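You operate a simulated robot arm through the tools that you are given. There is no shell and no other tool.

You are at the controls of a simulated robot arm. One attempt, no reset.

TASK
Splash-test the blue card: wide jet, 3 pumps; file in rack slot 4.
Fine: stand it in the splash slot, cloth patch toward the spray, and wet that patch.

It is judged by the outcome, as a careful person would: the job done as asked, and still so three seconds after it is handed in. It fails if anything else is knocked over, pushed out of place, dropped, spilled or broken. Flat cloth is picked up by pressing the open fingertips on it (5 to 10 N) and closing them slowly along it; thin cloth reads only 2 to 8 mm in the jaws.

THE ROBOT
A 6-joint arm with a two-finger parallel gripper, fixed in place. Base frame: the origin is on the floor under the middle of its stand, x ahead of it, y to its left, z up; the work surface is at about z = 0.85. Lengths are in m, angles in rad, forces in N, time in s.
With the tool pointing down near the work surface it reaches from about 0.36 to 0.76 m from the base axis. Its first joint turns from -1.152 to 1.152 rad. Payload 2.45 kg.
The TCP is the grasp point between the finger pads, 0.024 m short of the fingertips. In the tool frame z runs along the fingers and y along their closing line. The gripper opens to 0.068 m. The fingers are 0.017 m wide and 0.01 m thick; the gripper's body (0.04 by 0.07 m) begins 0.041 m behind the TCP.
Orientation is that of the tool frame in the base frame, as [roll, pitch, yaw] about the fixed x, y, z axes, in that order (R = Rz(yaw) Ry(pitch) Rx(roll)). With the fingers straight down and closing along the base's y, the tool's x points along the base's -x, its y along +y and its z along -z.

THE INTERFACE
- The arm moves only by the tool jog_arm. Its argument "commands" is a list of rows, each an object of numbers (a shift or turn left out is 0, a gripper value left out holds the last): "dx", "dy", "dz": the shift along the tool's x, y, z in units of 25 mm (1.0 is 25 mm); "wx", "wy", "wz": the turn, a rotation vector about the tool's x, y, z in units of 8 degrees (1.0 is 8 degrees). In form: [{"dx": .., "dy": .., "dz": .., "wx": .., "wy": .., "wz": ..}, ...]. A call has 1 to 20 rows; each row shifts and turns the commanded pose from where the row before left it, along the tool's axes as they then stand. "jaw" is the opening, from 0 (shut) to 1 (fully open), set as the call begins (left out, the last holds). A call with a number of a shift or a turn outside -1 to 1 is refused whole. Rows are played at 5 a second. More than 0.05 m and 0.15 rad between two rows, or a gripper value outside its range, and nothing of the call is played. Where a pose cannot be reached the arm comes as near as it can. A force on the tool above 40 N (or 10 N above the force at the start of the call, whichever is more), or a blocked arm, ends the call early, and 0.2 s more pass. Each finger travels about 0.108 m/s and halts on what it meets, pressing with about 32 N; the grip force reading is that of the motor and also rises with nothing between the fingers. The clock runs only during rows and for 0.2 s after the last one: add rows that do not move to give the fingers time. The reply holds the time, the measured pose of the TCP, the force on the tool along the base axes, the opening and the grip force, in the units named above and with some noise, with the torque about the TCP (base axes, N m) and any sound that the robot's microphone picked up.
- Cameras (640 x 400 px; columns grow to the right, rows downward): "scene" is fixed at [0.1743, 0.4196, 1.4655]; the picture's right is [-0.69, -0.72, 0.00], its down [-0.40, 0.38, -0.83] and it looks along [0.60, -0.57, -0.55] (base axes); focal length 316 px, centre (320, 200). "wrist" rides on the gripper at [0.084, 0.011, -0.075] in the tool frame; the picture's right is [-0.13, 0.99, 0.00], its down [-0.60, -0.08, -0.79] and it looks along [-0.79, -0.10, 0.61] (tool axes); focal length 251 px, centre (320, 200). There is no depth. A picture from a camera that has moved, and an enlarged one, comes with that camera's place and axes in the base frame and with its lens.
- camera(camera): a new picture of that camera. No time passes.
- enlarge(camera, box): a new picture of the part [left, top, right, bottom] of that camera's present view, enlarged. No time passes.
- close_job(): hands the job in; it is judged then, once.

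Nothing tells you positions but the pictures and the camera data. Unless the task says otherwise, let go and move clear before handing in.

The tools are called after "Emit:" as name(argument=value, ...) on one line, values as JSON. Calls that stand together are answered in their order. jog_arm: Moves the arm, as the interface text tells. Its arguments: {"type":"object","properties":{"commands":{"type":"array","items":{"type":"object","properties":{"dx":{"type":"number"},"dy":{"type":"number"},"dz":{"type":"number"},"wx":{"type":"number"},"wy":{"type":"number"},"wz":{"type":"number"}}}},"jaw":{"type":"number"}},"required":["commands"]} The other tools are called the same way: camera (camera) takes a picture; enlarge (camera, box) takes an enlarged picture of a part of a camera's view; close_job () hands the job in.

At the start:

```text
t: 0.0
tool_pos: [0.4992, 0.0663, 1.2812]
tcp_rot: [-3.141, 0.002, 3.14]
force: [0.1, -0.1, -0.5]
torque: [0.0, 0.02, -0.01]
opening: 0.0679
grasp_force: 0.1
```

scene: 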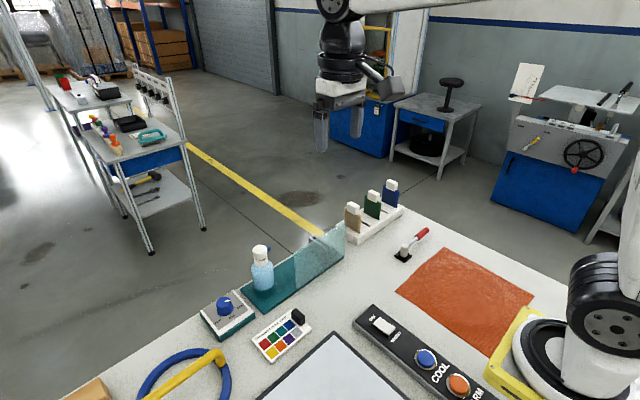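
wrist: 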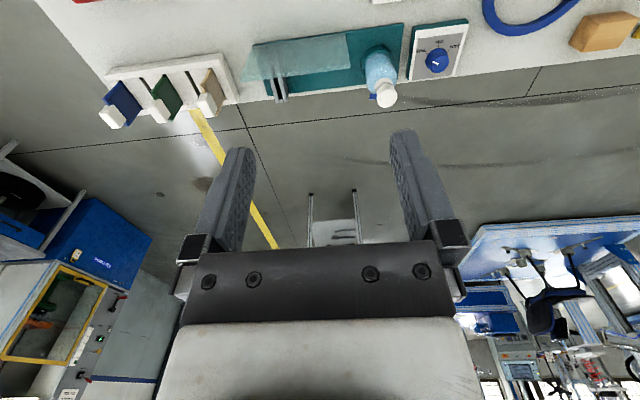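

I see a bench with a spray bottle on a teal base with a glass screen, a dial box, a card rack holding tan, green and blue cards, and some other items. I'll enlarge the relevant areas before moving.

Emit:
enlarge(camera="scene", box=[190, 210, 350, 350])

Emit:
enlarge(camera="scene", box=[320, 160, 440, 270])

Emit:
enlarge(camera="wrist", box=[230, 10, 480, 120])

Emit:
enlarge(camera="wrist", box=[80, 30, 260, 140])

```text
2.86 times, centred on (270, 280) of scene
camera zoom: at [0.1743, 0.4196, 1.4655], right [-0.69, -0.72, 0.0], down [-0.4, 0.38, -0.83], along [0.6, -0.57, -0.55], focal length 904 px, centre (463, -29)
```

zoom: 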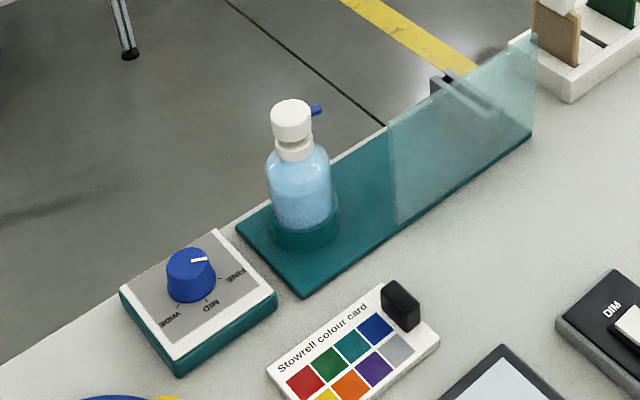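

```text
3.64 times, centred on (380, 215) of scene
camera zoom: at [0.1743, 0.4196, 1.4655], right [-0.69, -0.72, 0.0], down [-0.4, 0.38, -0.83], along [0.6, -0.57, -0.55], focal length 1150 px, centre (102, 146)
```

zoom: 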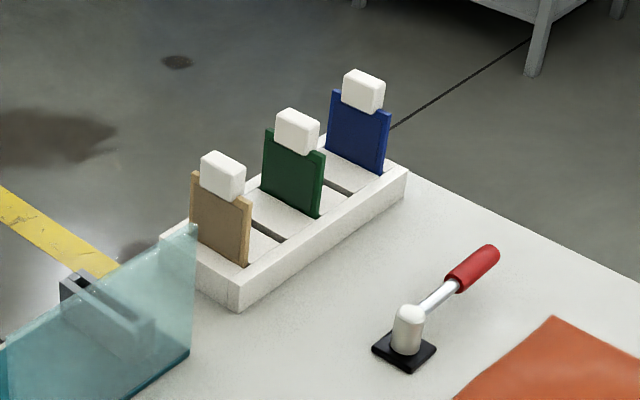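

```text
2.56 times, centred on (355, 65) of wrist
camera zoom: at [0.415, 0.077, 1.3566], right [0.13, 0.99, 0.0], down [0.6, -0.08, 0.79], along [0.79, -0.1, -0.61], focal length 644 px, centre (230, 546)
```

zoom: 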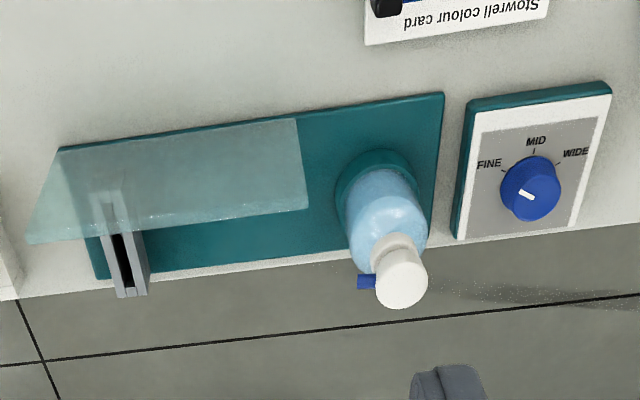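

```text
3.56 times, centred on (170, 85) of wrist
camera zoom: at [0.415, 0.077, 1.3566], right [0.13, 0.99, 0.0], down [0.6, -0.08, 0.79], along [0.79, -0.1, -0.61], focal length 894 px, centre (853, 609)
```

zoom: 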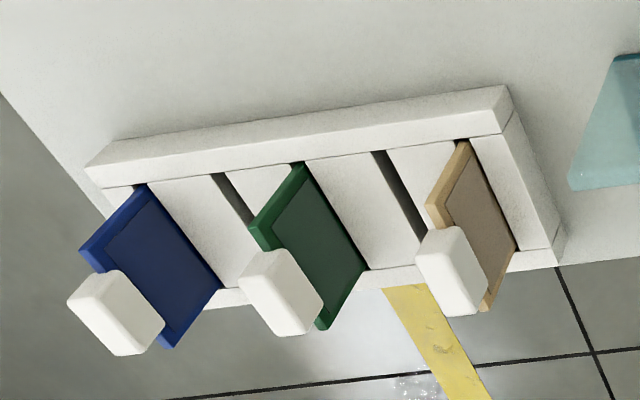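

The rack holds a tan, a green and a blue card with empty slots between them. I put the bottle at about (0.645, 0.157), the dial at (0.63, 0.26) and the splash slot near (0.63, -0.05). Next I'll bring the wrist camera closer to the rack to look for slot numbers.

Emit:
jog_arm(commands=[{"dy": -0.97, "dz": 0.6}, {"dy": -0.97, "dz": 0.6}, {"dy": -0.97, "dz": 0.6}, {"dy": -0.97, "dz": 0.6}, {"dy": -0.97, "dz": 0.6}, {"dy": -0.97, "dz": 0.6}, {"dy": -0.97, "dz": 0.6}, {"dy": -0.97, "dz": 0.6}, {"dy": -0.97, "dz": 0.6}, {"dy": -0.97, "dz": 0.6}, {"dy": -0.97, "dz": 0.6}])

Emit:
camera(camera="wrist")

```text
t: 2.4
tool_pos: [0.4977, -0.1988, 1.1172]
tcp_rot: [-3.14, 0.002, -3.141]
force: [0.1, -0.1, 0.2]
torque: [-0.03, 0.02, -0.03]
opening: 0.068
grasp_force: 0.1
```

```text
taken
camera wrist: at [0.4139, -0.1879, 1.1937], right [0.13, 0.99, 0.0], down [0.6, -0.08, 0.79], along [0.79, -0.1, -0.61], focal length 251 px, centre (320, 200)
```

wrist: 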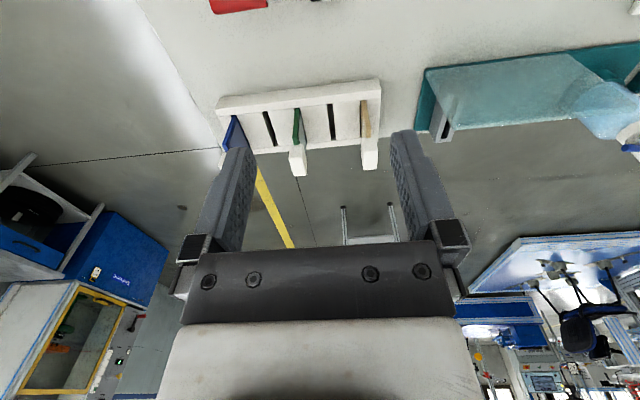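

Emit:
enlarge(camera="wrist", box=[200, 70, 400, 195])

Emit:
enlarge(camera="wrist", box=[210, 75, 310, 137])

Emit:
enlarge(camera="scene", box=[340, 200, 420, 250])

```text
3.20 times, centred on (300, 132) of wrist
camera zoom: at [0.4139, -0.1879, 1.1937], right [0.13, 0.99, 0.0], down [0.6, -0.08, 0.79], along [0.79, -0.1, -0.61], focal length 805 px, centre (384, 416)
```

zoom: 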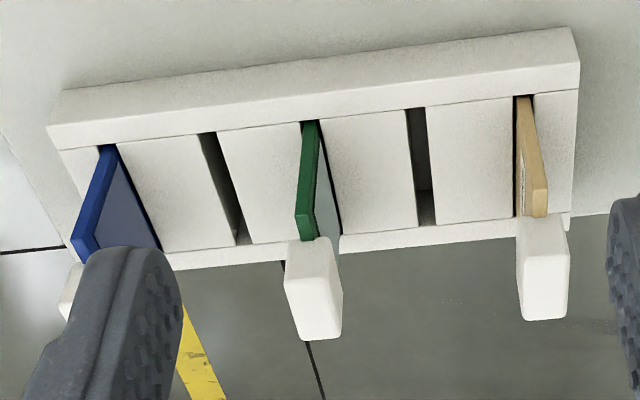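

```text
6.40 times, centred on (260, 106) of wrist
camera zoom: at [0.4139, -0.1879, 1.1937], right [0.13, 0.99, 0.0], down [0.6, -0.08, 0.79], along [0.79, -0.1, -0.61], focal length 1609 px, centre (704, 802)
```

zoom: 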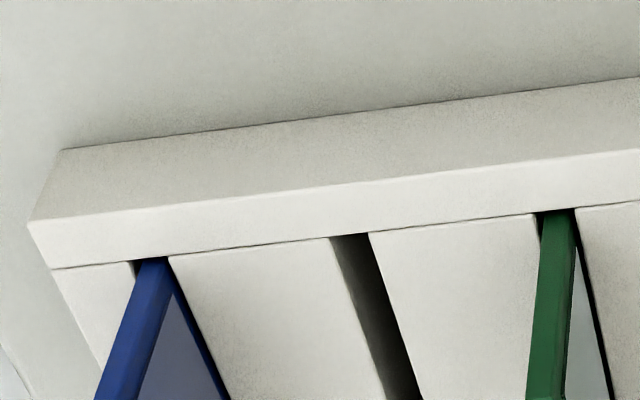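

```text
8.00 times, centred on (380, 225) of scene
camera zoom: at [0.1743, 0.4196, 1.4655], right [-0.69, -0.72, 0.0], down [-0.4, 0.38, -0.83], along [0.6, -0.57, -0.55], focal length 2530 px, centre (-160, 0)
```

zoom: 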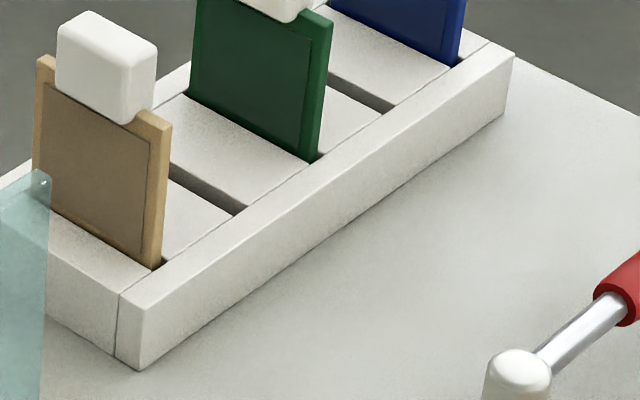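

No numbers show on the rack faces I can see so far. I'll check the rest of the scene for any numbering or notes.

Emit:
enlarge(camera="scene", box=[480, 50, 640, 150])

Emit:
enlarge(camera="scene", box=[60, 290, 260, 400])

Emit:
enlarge(camera="scene", box=[240, 290, 500, 400])

Emit:
enlarge(camera="scene", box=[380, 210, 560, 340])

```text
4.00 times, centred on (560, 100) of scene
camera zoom: at [0.1743, 0.4196, 1.4655], right [-0.69, -0.72, 0.0], down [-0.4, 0.38, -0.83], along [0.6, -0.57, -0.55], focal length 1265 px, centre (-640, 600)
```

zoom: 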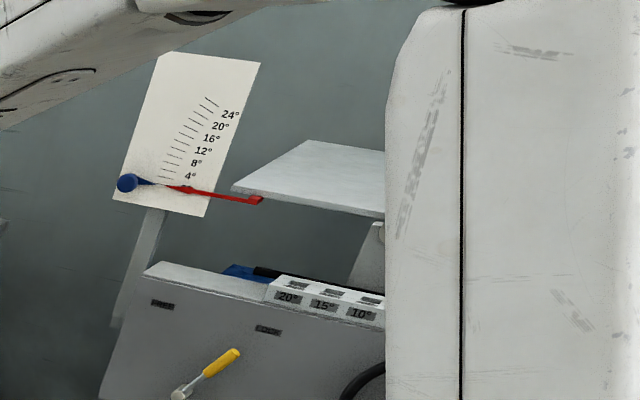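

```text
3.20 times, centred on (160, 345) of scene
camera zoom: at [0.1743, 0.4196, 1.4655], right [-0.69, -0.72, 0.0], down [-0.4, 0.38, -0.83], along [0.6, -0.57, -0.55], focal length 1012 px, centre (832, -264)
```

zoom: 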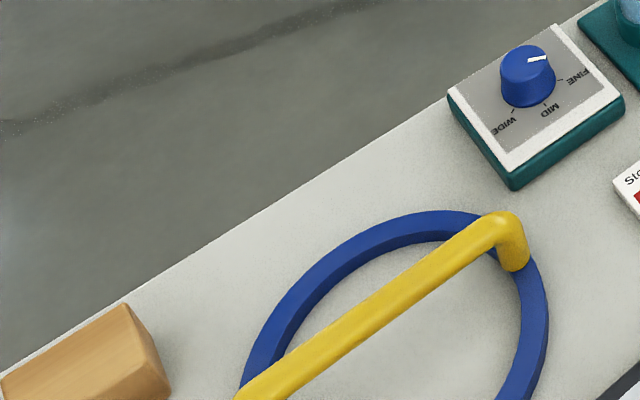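

```text
2.46 times, centred on (370, 345) of scene
camera zoom: at [0.1743, 0.4196, 1.4655], right [-0.69, -0.72, 0.0], down [-0.4, 0.38, -0.83], along [0.6, -0.57, -0.55], focal length 779 px, centre (197, -157)
```

zoom: 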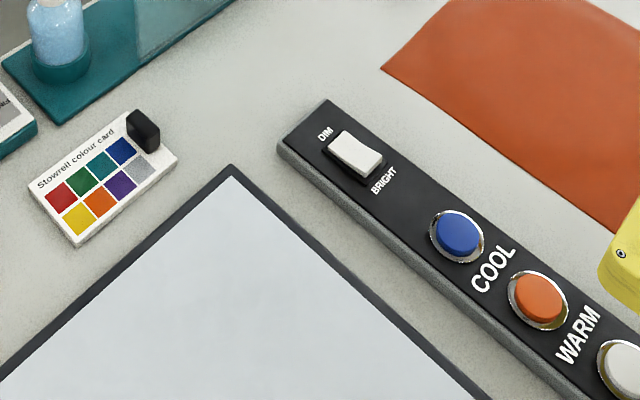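

```text
3.08 times, centred on (470, 275) of scene
camera zoom: at [0.1743, 0.4196, 1.4655], right [-0.69, -0.72, 0.0], down [-0.4, 0.38, -0.83], along [0.6, -0.57, -0.55], focal length 973 px, centre (-142, -31)
```

zoom: 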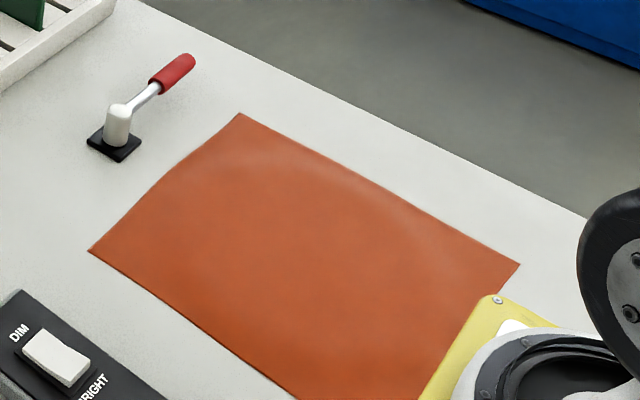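

The rack has five slots with cards in positions 1, 3 and 5, and I've found no numbering yet. I'll swing the wrist camera round to the -y side to see the rack's other end and the back of the blue card.

Emit:
jog_arm(commands=[{"dx": -0.07, "dy": -0.905, "dz": 0.2}, {"dx": -0.07, "dy": -0.905, "dz": 0.2}, {"dx": -0.07, "dy": -0.905, "dz": 0.2}, {"dx": -0.07, "dy": -0.905, "dz": 0.2}, {"dx": -0.07, "dy": -0.905, "dz": 0.2}, {"dx": -0.07, "dy": -0.905, "dz": 0.2}, {"dx": -0.07, "dy": -0.905, "dz": 0.2}, {"dx": -0.07, "dy": -0.905, "dz": 0.2}, {"dx": -0.07, "dy": -0.905, "dz": 0.2}, {"dx": -0.07, "dy": -0.905, "dz": 0.2}, {"dx": -0.07, "dy": -0.905, "dz": 0.2}, {"wz": -0.9}, {"wz": -0.9}, {"wz": -0.9}, {"wz": -0.9}, {"wz": -0.9}, {"wz": -0.9}, {"wz": -0.9}])

Emit:
camera(camera="wrist")

```text
t: 6.2
tool_pos: [0.5161, -0.4479, 1.0607]
tcp_rot: [-3.139, 0.001, -2.26]
force: [0.5, -0.1, -0.3]
torque: [0.02, -0.01, 0.02]
opening: 0.0675
grasp_force: 0.2
```

```text
taken
camera wrist: at [0.4558, -0.5061, 1.1366], right [-0.68, 0.73, 0.0], down [0.44, 0.42, 0.79], along [0.58, 0.54, -0.61], focal length 251 px, centre (320, 200)
```

wrist: 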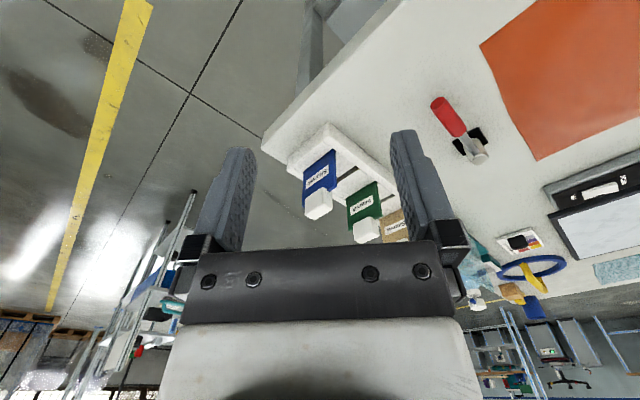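

Emit:
enlarge(camera="wrist", box=[250, 110, 420, 250])

Emit:
enlarge(camera="wrist", box=[280, 120, 360, 170])

```text
2.86 times, centred on (335, 180) of wrist
camera zoom: at [0.4558, -0.5061, 1.1366], right [-0.68, 0.73, 0.0], down [0.44, 0.42, 0.79], along [0.58, 0.54, -0.61], focal length 718 px, centre (277, 257)
```

zoom: 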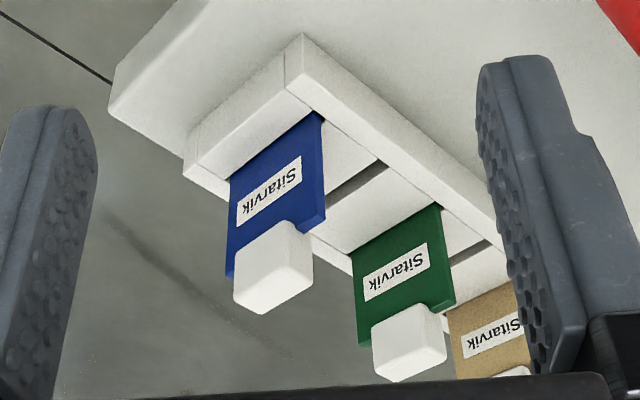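

```text
8.00 times, centred on (320, 145) of wrist
camera zoom: at [0.4558, -0.5061, 1.1366], right [-0.68, 0.73, 0.0], down [0.44, 0.42, 0.79], along [0.58, 0.54, -0.61], focal length 2012 px, centre (320, 640)
```

zoom: 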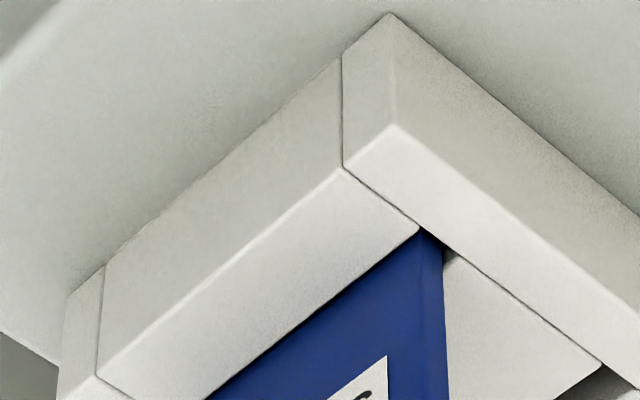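

The back of the blue card carries a "Sitarvik" label and its cloth patch is on the +y face, which is already the way the spray comes from. The remaining place for slot numbers is the rack's far (+x) face, so I'll lift and turn the camera round to look back at it.

Emit:
jog_arm(commands=[{"wz": -0.953, "dz": -0.26}, {"wz": -0.953, "dz": -0.26}, {"wz": -0.953, "dz": -0.26}, {"wz": -0.953, "dz": -0.26}, {"wz": -0.953, "dz": -0.26}, {"wz": -0.953, "dz": -0.26}, {"wz": -0.953, "dz": -0.26}, {"wz": -0.953, "dz": -0.26}, {"wz": -0.953, "dz": -0.26}, {"wz": -0.953, "dz": -0.26}, {"wz": -0.953, "dz": -0.26}, {"wz": -0.953, "dz": -0.26}, {"wz": -0.953, "dz": -0.26}, {"wz": -0.953, "dz": -0.26}, {"wz": -0.953, "dz": -0.26}, {"wz": -0.953, "dz": -0.26}, {"wz": -0.953, "dz": -0.26}])

```text
t: 9.8
tool_pos: [0.6044, -0.3198, 1.1339]
tcp_rot: [3.075, -0.004, -0.669]
force: [-0.7, 0.0, 0.2]
torque: [0.0, -0.04, -0.01]
opening: 0.0681
grasp_force: 0.1
out of reach, approached as far as the arm can: row 10, 11, 12, 13, 14, 15, 16, 17
```

The wrist reached a joint limit near yaw -0.67. I'll look at what is visible from here.

Emit:
camera(camera="wrist")

Emit:
camera(camera="scene")

```text
taken
camera wrist: at [0.6673, -0.377, 1.2099], right [-0.72, -0.7, 0.07], down [-0.39, 0.48, 0.78], along [-0.58, 0.53, -0.62], focal length 251 px, centre (320, 200)
```

wrist: 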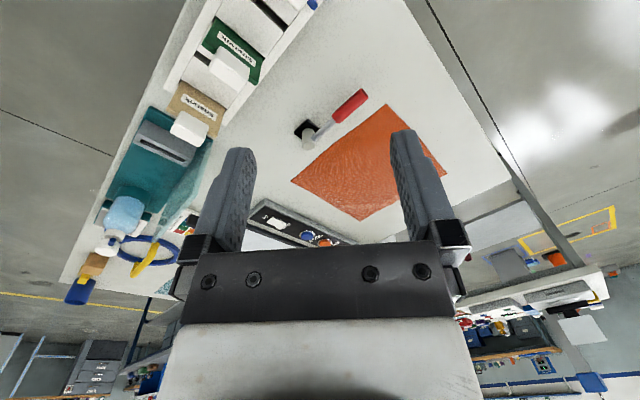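

```text
taken
```

scene: 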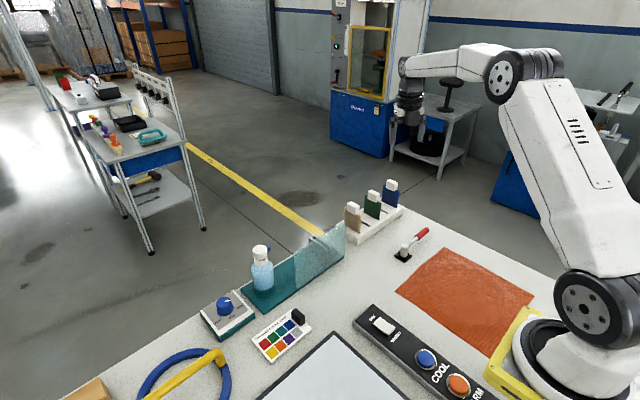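

Emit:
enlarge(camera="wrist", box=[150, 0, 330, 120])

Emit:
enlarge(camera="wrist", box=[70, 100, 230, 300])

```text
3.33 times, centred on (240, 60) of wrist
camera zoom: at [0.6673, -0.377, 1.2099], right [-0.72, -0.7, 0.07], down [-0.39, 0.48, 0.78], along [-0.58, 0.53, -0.62], focal length 838 px, centre (587, 667)
```

zoom: 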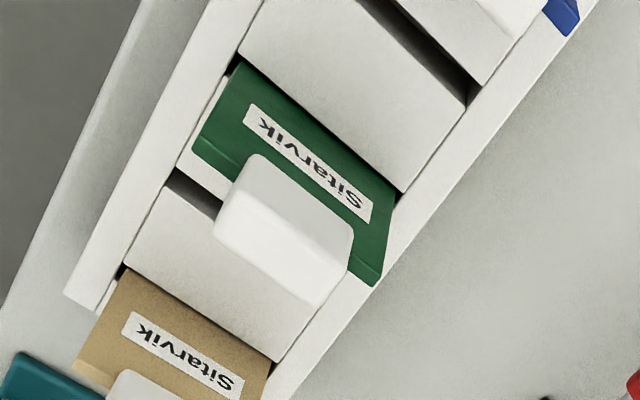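

```text
2.00 times, centred on (150, 200) of wrist
camera zoom: at [0.6673, -0.377, 1.2099], right [-0.72, -0.7, 0.07], down [-0.39, 0.48, 0.78], along [-0.58, 0.53, -0.62], focal length 503 px, centre (660, 200)
```

zoom: 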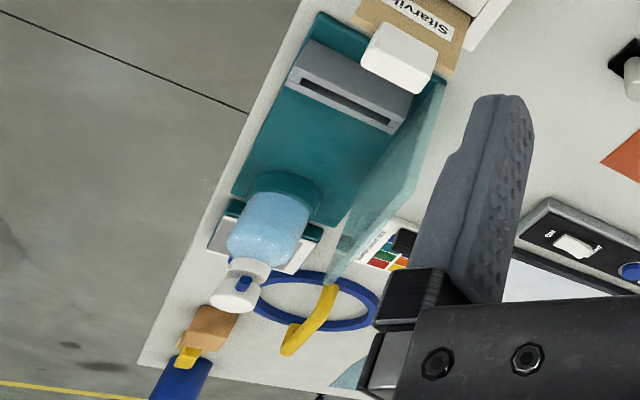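

I can't see the rack's far face from here, so I'll edge further out in +x for a glancing view of it.

Emit:
jog_arm(commands=[{"dx": 0.6, "dy": -0.6}, {"dx": 0.6, "dy": -0.6}])

```text
t: 10.4
tool_pos: [0.6464, -0.317, 1.1322]
tcp_rot: [3.073, -0.007, -0.671]
force: [-0.5, -0.8, 0.3]
torque: [0.02, -0.01, -0.03]
opening: 0.0679
grasp_force: 0.1
```

Emit:
jog_arm(commands=[{"dx": 0.26, "dy": -0.97}, {"dx": 0.26, "dy": -0.97}, {"dx": 0.26, "dy": -0.97}, {"dx": 0.26, "dy": -0.97}])

Emit:
camera(camera="wrist")

```text
t: 11.4
tool_pos: [0.7057, -0.2469, 1.1194]
tcp_rot: [3.074, -0.005, -0.669]
force: [-0.3, 0.0, -0.3]
torque: [0.01, -0.03, 0.0]
opening: 0.0679
grasp_force: 0.0
out of reach, approached as far as the arm can: row 3, 4
```

```text
taken
camera wrist: at [0.7692, -0.3041, 1.1963], right [-0.72, -0.69, 0.07], down [-0.39, 0.48, 0.78], along [-0.58, 0.53, -0.62], focal length 251 px, centre (320, 200)
```

wrist: 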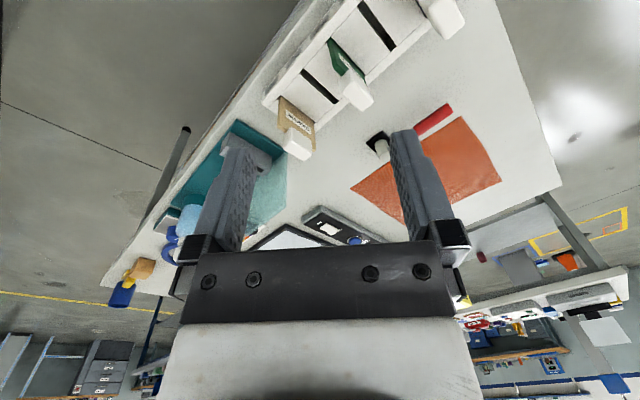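

Emit:
enlarge(camera="wrist", box=[240, 0, 400, 120])

Emit:
enlarge(camera="wrist", box=[255, 30, 345, 110])

```text
3.33 times, centred on (320, 60) of wrist
camera zoom: at [0.7692, -0.3041, 1.1963], right [-0.72, -0.69, 0.07], down [-0.39, 0.48, 0.78], along [-0.58, 0.53, -0.62], focal length 838 px, centre (320, 667)
```

zoom: 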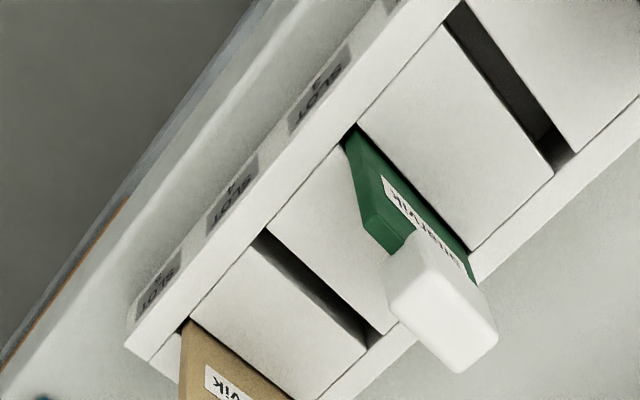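

```text
5.00 times, centred on (300, 70) of wrist
camera zoom: at [0.7692, -0.3041, 1.1963], right [-0.72, -0.69, 0.07], down [-0.39, 0.48, 0.78], along [-0.58, 0.53, -0.62], focal length 1257 px, centre (420, 850)
```

zoom: 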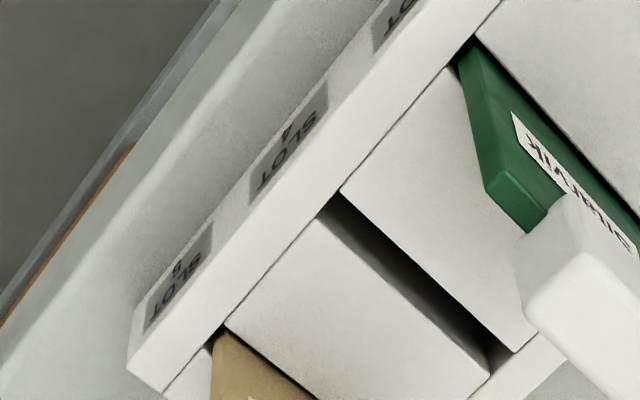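

The far face has "SLOT n" labels. I'll zoom in to read them.

Emit:
enlarge(camera="wrist", box=[284, 42, 316, 74])

Emit:
enlarge(camera="wrist", box=[258, 66, 300, 106])

Emit:
enlarge(camera="wrist", box=[308, 5, 348, 45])

Emit:
enlarge(camera="wrist", box=[200, 100, 320, 190])

```text
12.50 times, centred on (300, 58) of wrist
camera zoom: at [0.7692, -0.3041, 1.1963], right [-0.72, -0.69, 0.07], down [-0.39, 0.48, 0.78], along [-0.58, 0.53, -0.62], focal length 3143 px, centre (570, 1975)
```

zoom: 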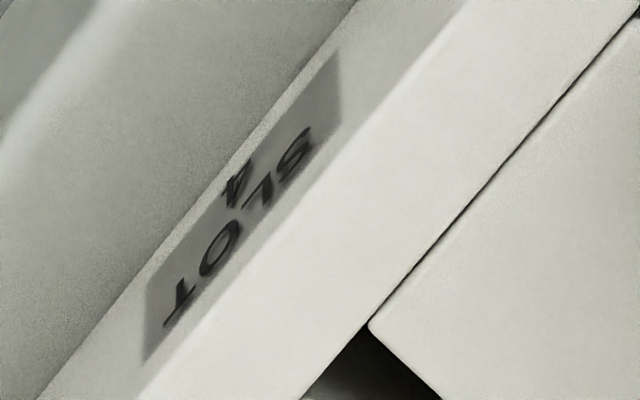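

```text
10.00 times, centred on (279, 86) of wrist
camera zoom: at [0.7692, -0.3041, 1.1963], right [-0.72, -0.69, 0.07], down [-0.39, 0.48, 0.78], along [-0.58, 0.53, -0.62], focal length 2514 px, centre (730, 1340)
```

zoom: 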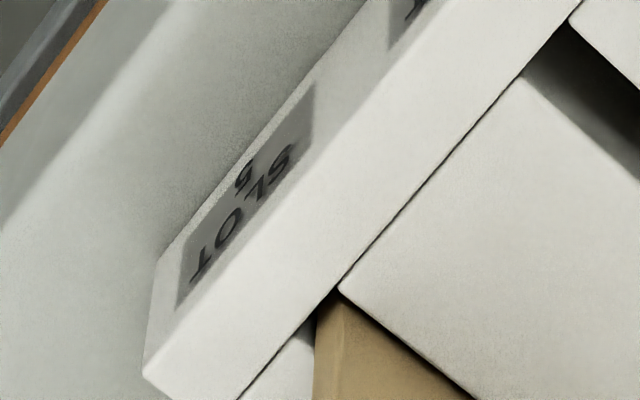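

```text
10.00 times, centred on (328, 25) of wrist
camera zoom: at [0.7692, -0.3041, 1.1963], right [-0.72, -0.69, 0.07], down [-0.39, 0.48, 0.78], along [-0.58, 0.53, -0.62], focal length 2514 px, centre (240, 1950)
```

zoom: 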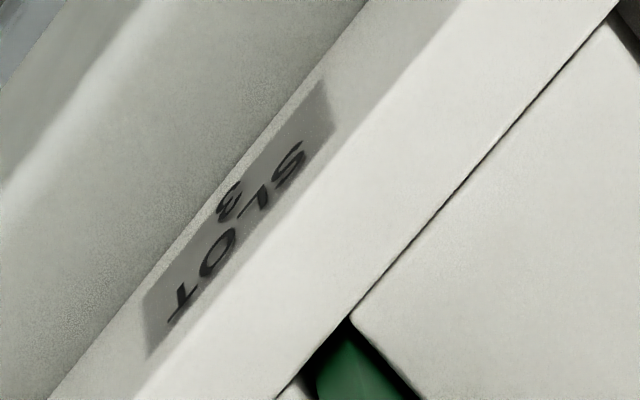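

```text
4.44 times, centred on (260, 145) of wrist
camera zoom: at [0.7692, -0.3041, 1.1963], right [-0.72, -0.69, 0.07], down [-0.39, 0.48, 0.78], along [-0.58, 0.53, -0.62], focal length 1118 px, centre (587, 444)
```

zoom: 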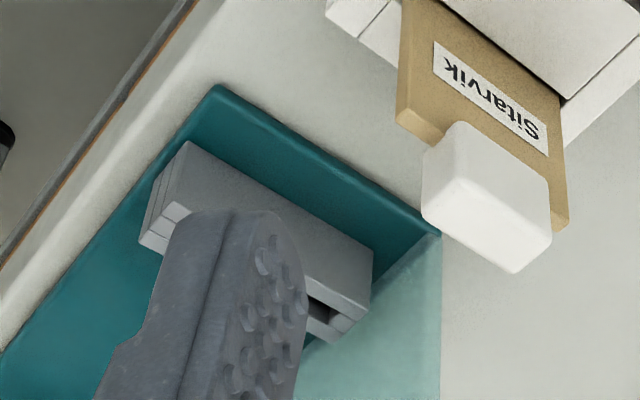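

Confirmed: slot 4 is the empty slot between green (3) and tan (5), and the blue card is in slot 1. I'll back out, return the wrist to its original orientation, and then go to the dial.

Emit:
jog_arm(commands=[{"dx": -0.97, "dy": 0.2, "dz": -0.25}, {"dx": -0.97, "dy": 0.2, "dz": -0.25}, {"dx": -0.97, "dy": 0.2, "dz": -0.25}, {"dx": -0.97, "dy": 0.2, "dz": -0.25}, {"dx": -0.97, "dy": 0.2, "dz": -0.25}, {"dx": -0.97, "dy": 0.2, "dz": -0.25}, {"dx": -0.97, "dy": 0.2, "dz": -0.25}, {"dx": -0.97, "dy": 0.2, "dz": -0.25}])

Emit:
jog_arm(commands=[{"wz": 0.98}, {"wz": 0.98}, {"wz": 0.98}, {"wz": 0.98}, {"wz": 0.98}, {"wz": 0.98}, {"wz": 0.98}, {"wz": 0.98}, {"wz": 0.98}, {"wz": 0.98}, {"wz": 0.98}, {"wz": 0.98}, {"wz": 0.98}, {"wz": 0.98}, {"wz": 0.98}, {"wz": 0.98}, {"wz": 0.98}, {"wz": 0.98}])

```text
t: 13.2
tool_pos: [0.5338, -0.1544, 1.1722]
tcp_rot: [3.072, -0.005, -0.67]
force: [0.0, -0.2, 0.7]
torque: [-0.01, 0.01, -0.04]
opening: 0.0683
grasp_force: 0.0
```

```text
t: 17.0
tool_pos: [0.5324, -0.1562, 1.1702]
tcp_rot: [-3.086, -0.039, -3.138]
force: [-0.5, -0.6, 0.4]
torque: [0.0, 0.03, 0.01]
opening: 0.0682
grasp_force: 0.1
```

Emit:
jog_arm(commands=[{"wx": -0.398, "wy": -0.279}, {"dx": 0.122, "dy": 0.969, "dz": 0.2}, {"dx": 0.122, "dy": 0.969, "dz": 0.2}, {"dx": 0.122, "dy": 0.969, "dz": 0.2}, {"dx": 0.122, "dy": 0.969, "dz": 0.2}, {"dx": 0.122, "dy": 0.969, "dz": 0.2}, {"dx": 0.122, "dy": 0.969, "dz": 0.2}, {"dx": 0.122, "dy": 0.969, "dz": 0.2}, {"dx": 0.122, "dy": 0.969, "dz": 0.2}, {"dx": 0.122, "dy": 0.969, "dz": 0.2}, {"dx": 0.122, "dy": 0.969, "dz": 0.2}, {"dx": 0.122, "dy": 0.969, "dz": 0.2}, {"dx": 0.122, "dy": 0.969, "dz": 0.2}, {"dx": 0.122, "dy": 0.969, "dz": 0.2}, {"dx": 0.122, "dy": 0.969, "dz": 0.2}, {"dx": 0.122, "dy": 0.969, "dz": 0.2}, {"dx": 0.122, "dy": 0.969, "dz": 0.2}, {"dx": 0.122, "dy": 0.969, "dz": 0.2}])

Emit:
camera(camera="wrist")

```text
t: 20.8
tool_pos: [0.4781, 0.2558, 1.0851]
tcp_rot: [-3.14, 0.0, -3.131]
force: [0.1, -0.1, -0.9]
torque: [0.0, -0.02, -0.03]
opening: 0.0682
grasp_force: 0.0
```

```text
taken
camera wrist: at [0.3942, 0.2654, 1.1608], right [0.12, 0.99, 0.0], down [0.6, -0.07, 0.79], along [0.79, -0.1, -0.61], focal length 251 px, centre (320, 200)
```

wrist: 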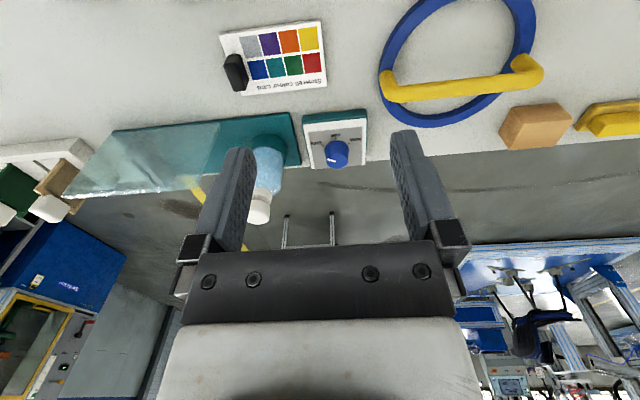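

Emit:
enlarge(camera="wrist", box=[285, 95, 385, 180])

Emit:
enlarge(camera="scene", box=[190, 285, 270, 345])

```text
4.71 times, centred on (335, 138) of wrist
camera zoom: at [0.3942, 0.2654, 1.1608], right [0.12, 0.99, 0.0], down [0.6, -0.07, 0.79], along [0.79, -0.1, -0.61], focal length 1183 px, centre (249, 494)
```

zoom: 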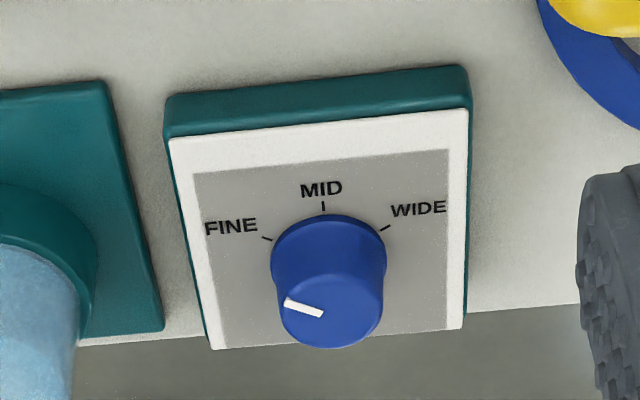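

```text
6.67 times, centred on (230, 315) of scene
camera zoom: at [0.1743, 0.4196, 1.4655], right [-0.69, -0.72, 0.0], down [-0.4, 0.38, -0.83], along [0.6, -0.57, -0.55], focal length 2109 px, centre (920, -567)
```

zoom: 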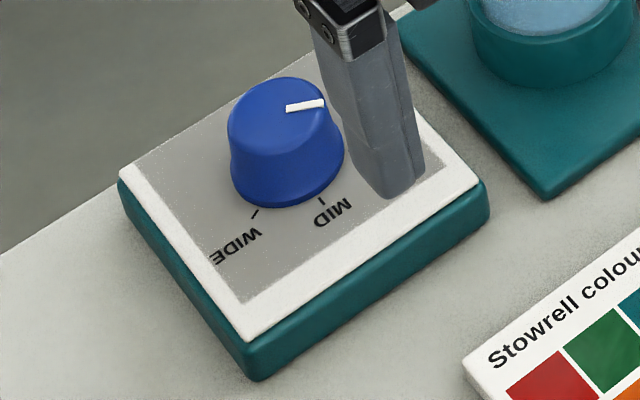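

The dial's white pointer is on FINE; WIDE is 120° further on, clockwise seen from above. I put the knob centre at about (0.650, 0.260) with its top at z≈0.898. I'll move above it and set the wrist so the camera stays clear of the bottle while turning.

Emit:
jog_arm(commands=[{"dx": -0.983, "dy": 0.013, "dz": 0.486}, {"dx": -0.983, "dy": 0.013, "dz": 0.486}, {"dx": -0.983, "dy": 0.013, "dz": 0.486}, {"dx": -0.983, "dy": 0.013, "dz": 0.486}, {"dx": -0.983, "dy": 0.013, "dz": 0.486}, {"dx": -0.983, "dy": 0.013, "dz": 0.486}, {"dx": -0.983, "dy": 0.013, "dz": 0.486}, {"wz": -0.8}, {"wz": -0.8}, {"wz": -0.8}, {}])

Emit:
camera(camera="wrist")

Emit:
camera(camera="scene")

```text
t: 23.2
tool_pos: [0.6497, 0.2599, 0.9989]
tcp_rot: [-3.14, 0.0, -2.795]
force: [-0.3, -0.2, -0.3]
torque: [0.0, -0.02, -0.01]
opening: 0.0679
grasp_force: 0.1
```

```text
taken
camera wrist: at [0.5675, 0.2407, 1.0751], right [-0.21, 0.98, 0.0], down [0.59, 0.13, 0.79], along [0.78, 0.17, -0.61], focal length 251 px, centre (320, 200)
```

wrist: 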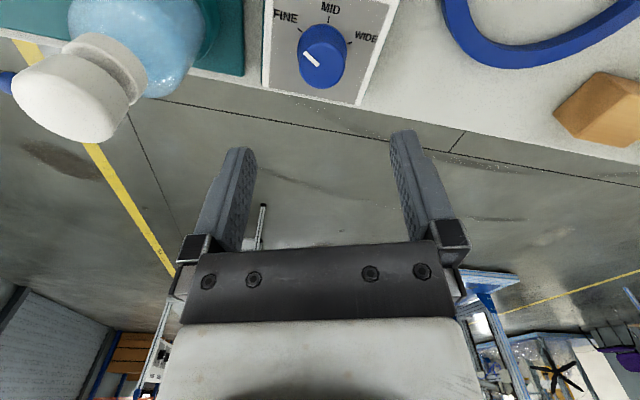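

```text
taken
```

scene: 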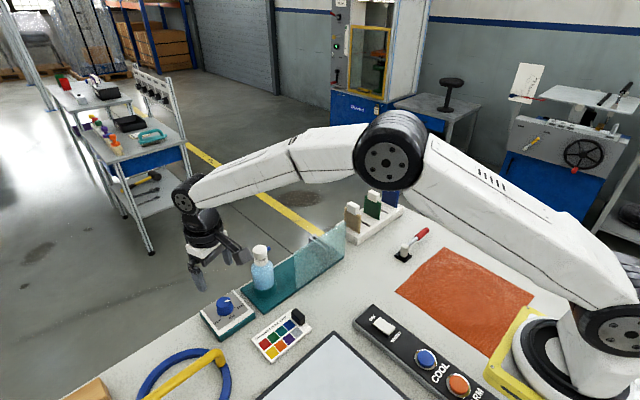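

Emit:
enlarge(camera="wrist", box=[255, 0, 415, 110])

```text
3.64 times, centred on (335, 55) of wrist
camera zoom: at [0.5675, 0.2407, 1.0751], right [-0.21, 0.98, 0.0], down [0.59, 0.13, 0.79], along [0.78, 0.17, -0.61], focal length 914 px, centre (266, 727)
```

zoom: 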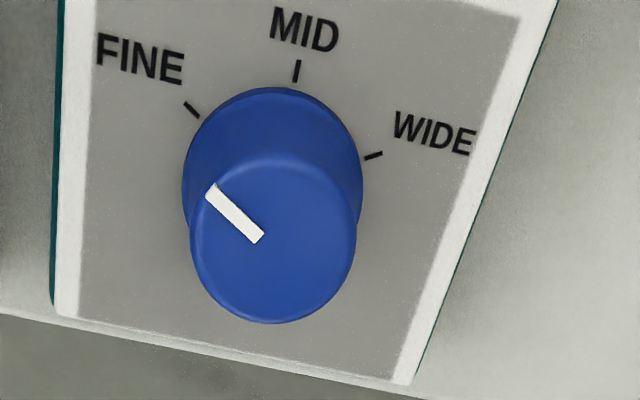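

The closer view puts the knob centre at about (0.6475, 0.260), so I'll lower open fingers around it, keeping the tips above the plate.

Emit:
jog_arm(commands=[{"dx": 0.083, "dy": 0.03, "dz": 0.64}, {"dz": 0.64}, {"dz": 0.64}, {"dz": 0.64}, {"dz": 0.64}, {"dz": 0.64}, {}], jaw=1.0)

Emit:
camera(camera="wrist")

Emit:
enlarge(camera="scene", box=[170, 230, 290, 340])

```text
t: 24.8
tool_pos: [0.6491, 0.2587, 0.9032]
tcp_rot: [-3.14, 0.0, -2.798]
force: [-0.2, -0.1, -1.4]
torque: [0.02, -0.07, 0.02]
opening: 0.0681
grasp_force: 0.0
```

```text
taken
camera wrist: at [0.5659, 0.2412, 0.9797], right [-0.21, 0.98, 0.0], down [0.59, 0.13, 0.79], along [0.78, 0.17, -0.61], focal length 251 px, centre (320, 200)
```

wrist: 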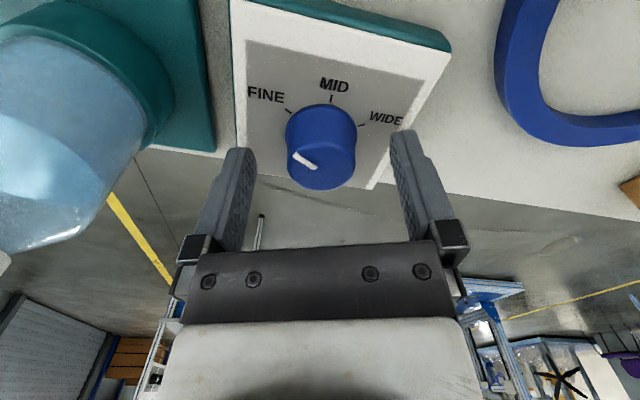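

```text
3.64 times, centred on (230, 285) of scene
camera zoom: at [0.1743, 0.4196, 1.4655], right [-0.69, -0.72, 0.0], down [-0.4, 0.38, -0.83], along [0.6, -0.57, -0.55], focal length 1150 px, centre (647, -109)
```

zoom: 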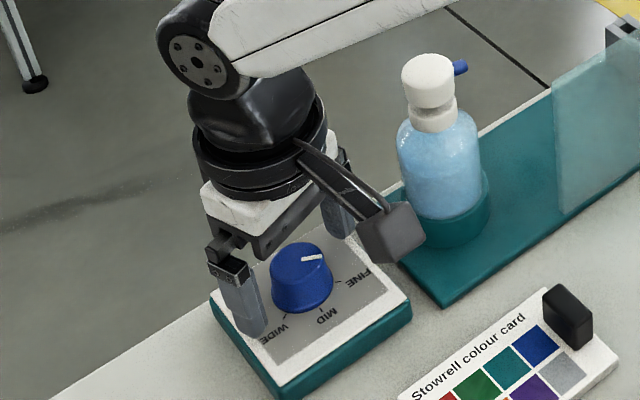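

Emit:
enlarge(camera="wrist", box=[230, 60, 430, 200])

Emit:
enlarge(camera="scene", box=[220, 285, 280, 330])

```text
2.86 times, centred on (330, 130) of wrist
camera zoom: at [0.5659, 0.2412, 0.9797], right [-0.21, 0.98, 0.0], down [0.59, 0.13, 0.79], along [0.78, 0.17, -0.61], focal length 718 px, centre (291, 400)
```

zoom: 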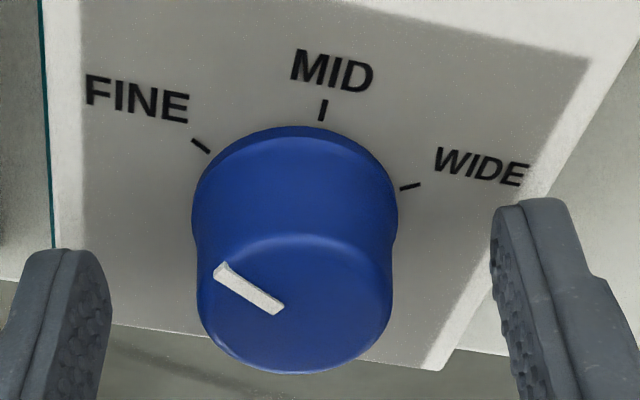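

```text
8.89 times, centred on (250, 308) of scene
camera zoom: at [0.1743, 0.4196, 1.4655], right [-0.69, -0.72, 0.0], down [-0.4, 0.38, -0.83], along [0.6, -0.57, -0.55], focal length 2812 px, centre (942, -756)
```

zoom: 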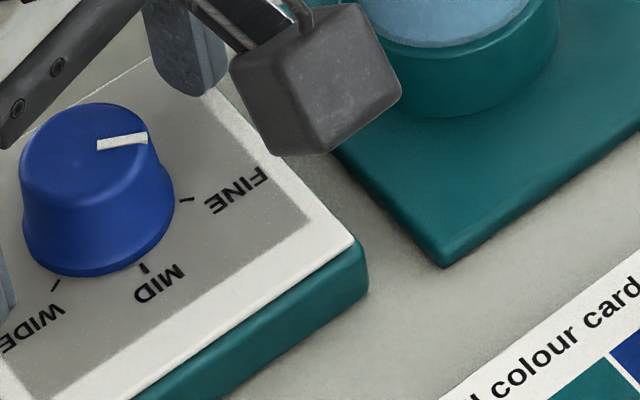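

The knob sits within about 2 mm of centre between the fingers, so I'll close on it.

Emit:
jog_arm(commands=[{}, {}, {}], jaw=0.3)

Emit:
enlarge(camera="wrist", box=[230, 60, 430, 200])

```text
t: 25.6
tool_pos: [0.6471, 0.2603, 0.9038]
tcp_rot: [3.142, 0.0, -2.797]
force: [-0.9, 6.6, -2.5]
torque: [0.24, -0.1, -0.02]
opening: 0.0339
grasp_force: 45.0
```

```text
2.86 times, centred on (330, 130) of wrist
camera zoom: at [0.5656, 0.2419, 0.9798], right [-0.21, 0.98, 0.0], down [0.6, 0.13, 0.79], along [0.78, 0.17, -0.61], focal length 718 px, centre (291, 400)
```

zoom: 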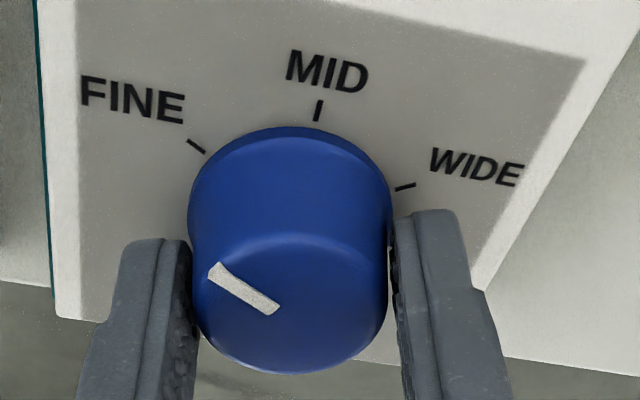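

The knob is gripped with a 34 mm opening. I'll turn the first half, toward MID, and check.

Emit:
jog_arm(commands=[{"dy": 0.04}, {"wz": 0.75}, {"wz": 0.75}, {"wz": 0.75}, {"wz": 0.75}, {"wz": 0.75}, {"wz": 0.75}, {"wz": 0.75}, {"wz": 0.75}, {}])

Emit:
enlarge(camera="wrist", box=[230, 60, 430, 200])

Emit:
enlarge(camera="scene", box=[170, 230, 290, 340])

```text
t: 27.8
tool_pos: [0.6471, 0.2591, 0.9028]
tcp_rot: [-3.14, 0.001, 2.644]
force: [-1.7, -0.3, 12.9]
torque: [0.4, 0.84, -0.03]
opening: 0.0336
grasp_force: 44.7
```

```text
2.86 times, centred on (330, 130) of wrist
camera zoom: at [0.5795, 0.3081, 0.9797], right [0.59, 0.81, 0.0], down [0.49, -0.36, 0.79], along [0.64, -0.46, -0.61], focal length 718 px, centre (291, 400)
```

zoom: 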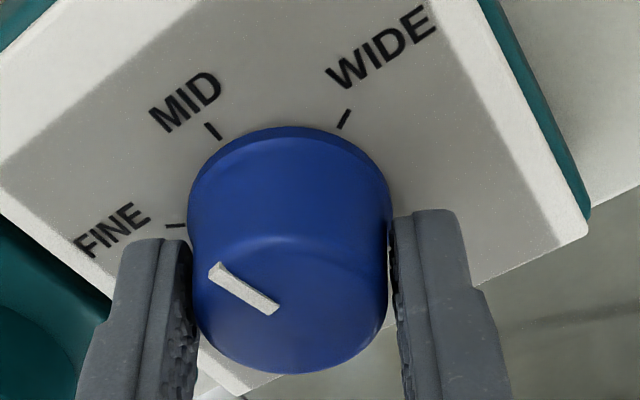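

```text
3.64 times, centred on (230, 285) of scene
camera zoom: at [0.174, 0.4195, 1.4656], right [-0.69, -0.72, 0.0], down [-0.4, 0.38, -0.83], along [0.6, -0.57, -0.55], focal length 1150 px, centre (647, -109)
```

zoom: 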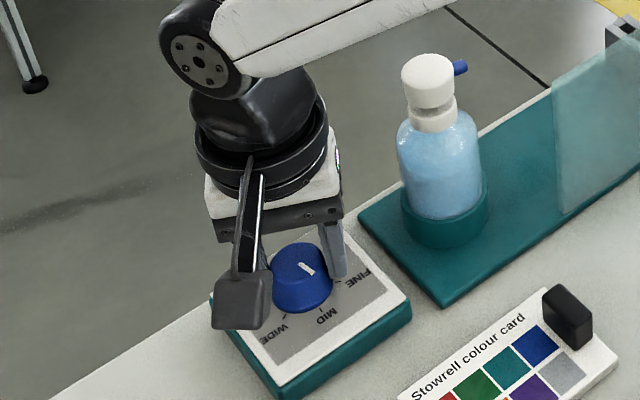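

The knob turns with the gripper and the box hasn't moved. I'll continue the remaining 72° to WIDE.

Emit:
jog_arm(commands=[{"wz": 0.75}, {"wz": 0.75}, {"wz": 0.75}, {"wz": 0.75}, {"wz": 0.75}, {"wz": 0.75}, {"wz": 0.75}, {"wz": 0.75}, {}])

Emit:
enlarge(camera="wrist", box=[230, 60, 430, 200])

```text
t: 29.8
tool_pos: [0.6464, 0.2587, 0.9034]
tcp_rot: [-3.141, 0.003, 1.81]
force: [-6.6, -11.4, 21.6]
torque: [-0.64, 0.06, -0.02]
opening: 0.0338
grasp_force: 44.7
```

```text
2.86 times, centred on (330, 130) of wrist
camera zoom: at [0.638, 0.3419, 0.9796], right [0.99, 0.11, 0.0], down [0.06, -0.6, 0.79], along [0.09, -0.79, -0.61], focal length 718 px, centre (291, 400)
```

zoom: 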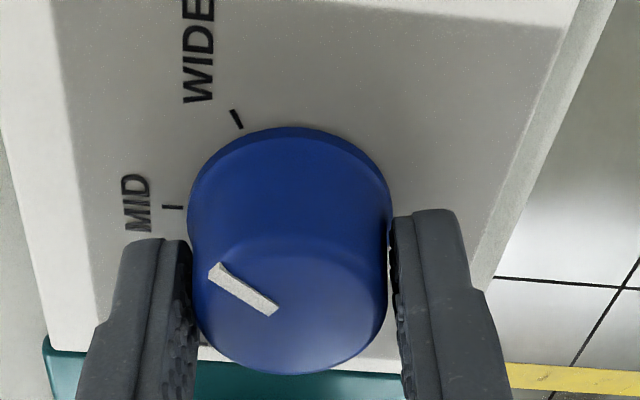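

Emit:
jog_arm(commands=[{"dx": -0.039, "dy": -0.042, "dz": -0.03}, {"wz": 0.75}, {"wz": 0.75}, {"wz": 0.75}, {"wz": 0.75}, {}, {}])

Emit:
enlarge(camera="wrist", box=[230, 60, 430, 200])

Emit:
enlarge(camera="scene", box=[190, 270, 270, 340])

```text
t: 31.4
tool_pos: [0.6464, 0.2587, 0.9033]
tcp_rot: [3.14, 0.003, 1.391]
force: [-3.5, -15.6, 6.9]
torque: [-0.14, 0.04, 0.36]
opening: 0.0338
grasp_force: 44.8
```

```text
2.86 times, centred on (330, 130) of wrist
camera zoom: at [0.6724, 0.3386, 0.9795], right [0.95, -0.31, 0.0], down [-0.18, -0.58, 0.79], along [-0.24, -0.76, -0.61], focal length 718 px, centre (291, 400)
```

zoom: 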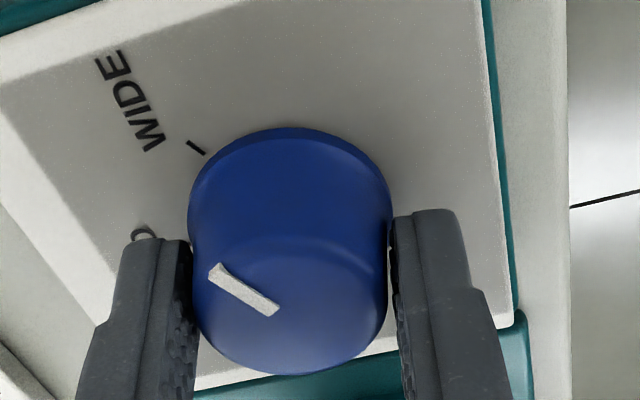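

```text
5.71 times, centred on (230, 305) of scene
camera zoom: at [0.1741, 0.4192, 1.4657], right [-0.69, -0.72, 0.0], down [-0.4, 0.38, -0.83], along [0.6, -0.57, -0.55], focal length 1807 px, centre (834, -400)
```

zoom: 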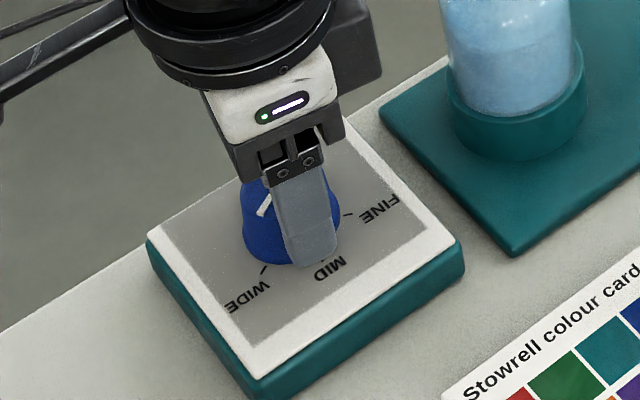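

The pointer now lines up with the WIDE tick, in the same relation it first had to FINE. I'll release and rise straight up to check.

Emit:
jog_arm(commands=[{}, {}, {}], jaw=1.0)

Emit:
jog_arm(commands=[{"dz": -0.5}, {"dz": -0.8}, {"dz": -0.9}, {"dz": -0.9}, {"dz": -0.9}, {"dz": -0.9}])

Emit:
camera(camera="wrist")

Emit:
enlarge(camera="scene", box=[190, 270, 270, 340])

```text
t: 32.2
tool_pos: [0.6464, 0.2591, 0.9041]
tcp_rot: [-3.141, 0.002, 1.393]
force: [-0.9, 0.1, 0.1]
torque: [0.03, 0.0, -0.02]
opening: 0.0679
grasp_force: 0.1
```

```text
t: 33.6
tool_pos: [0.6449, 0.2588, 1.0282]
tcp_rot: [3.141, 0.0, 1.391]
force: [0.4, 0.1, 0.1]
torque: [-0.02, 0.03, 0.0]
opening: 0.0679
grasp_force: 0.0
```

```text
taken
camera wrist: at [0.6712, 0.3389, 1.1035], right [0.95, -0.3, 0.0], down [-0.19, -0.58, 0.79], along [-0.24, -0.76, -0.61], focal length 251 px, centre (320, 200)
```

wrist: 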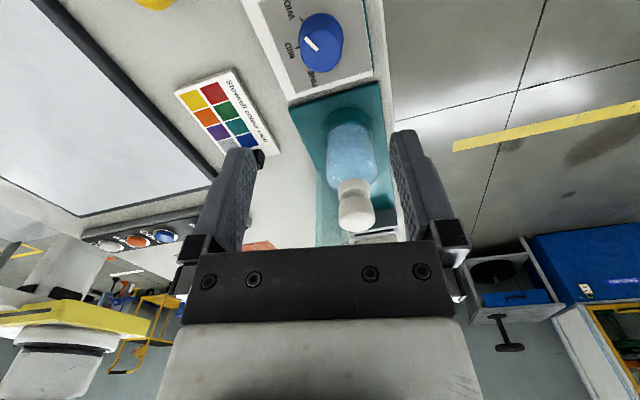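

```text
5.71 times, centred on (230, 305) of scene
camera zoom: at [0.1743, 0.4196, 1.4655], right [-0.69, -0.72, 0.0], down [-0.4, 0.38, -0.83], along [0.6, -0.57, -0.55], focal length 1807 px, centre (834, -400)
```

zoom: 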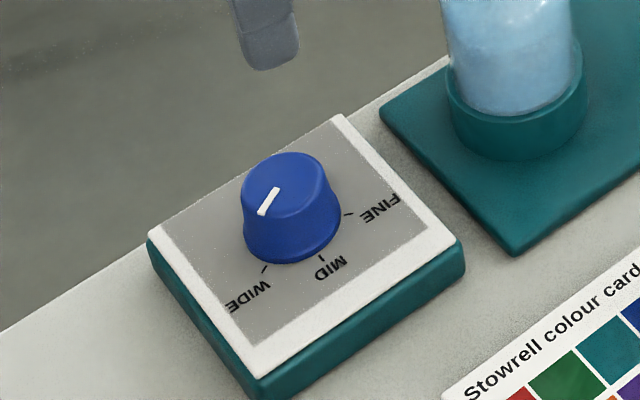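

The dial is on WIDE and the box hasn't shifted. Next I'll back away, restore yaw to 180° and head for the blue card.

Emit:
jog_arm(commands=[{"dx": -0.18, "dy": -0.98, "dz": -0.4}, {"dx": -0.18, "dy": -0.98, "dz": -0.4}, {"dx": -0.18, "dy": -0.98, "dz": -0.4}, {"dx": -0.18, "dy": -0.98, "dz": -0.4}, {"dx": -0.18, "dy": -0.98, "dz": -0.4}, {"dx": -0.18, "dy": -0.98, "dz": -0.4}, {"wz": -0.965}, {"wz": -0.965}, {"wz": -0.965}, {"wz": -0.965}, {"wz": -0.965}, {"wz": -0.965}, {"wz": -0.965}, {"wz": -0.965}, {"wz": -0.965}, {"wz": -0.965}, {"wz": -0.965}, {"wz": -0.965}, {"wz": -0.965}])

```text
t: 37.6
tool_pos: [0.4971, 0.257, 1.0854]
tcp_rot: [3.141, -0.001, -3.138]
force: [0.1, -0.3, 0.8]
torque: [-0.01, 0.04, 0.02]
opening: 0.0683
grasp_force: 0.0
```

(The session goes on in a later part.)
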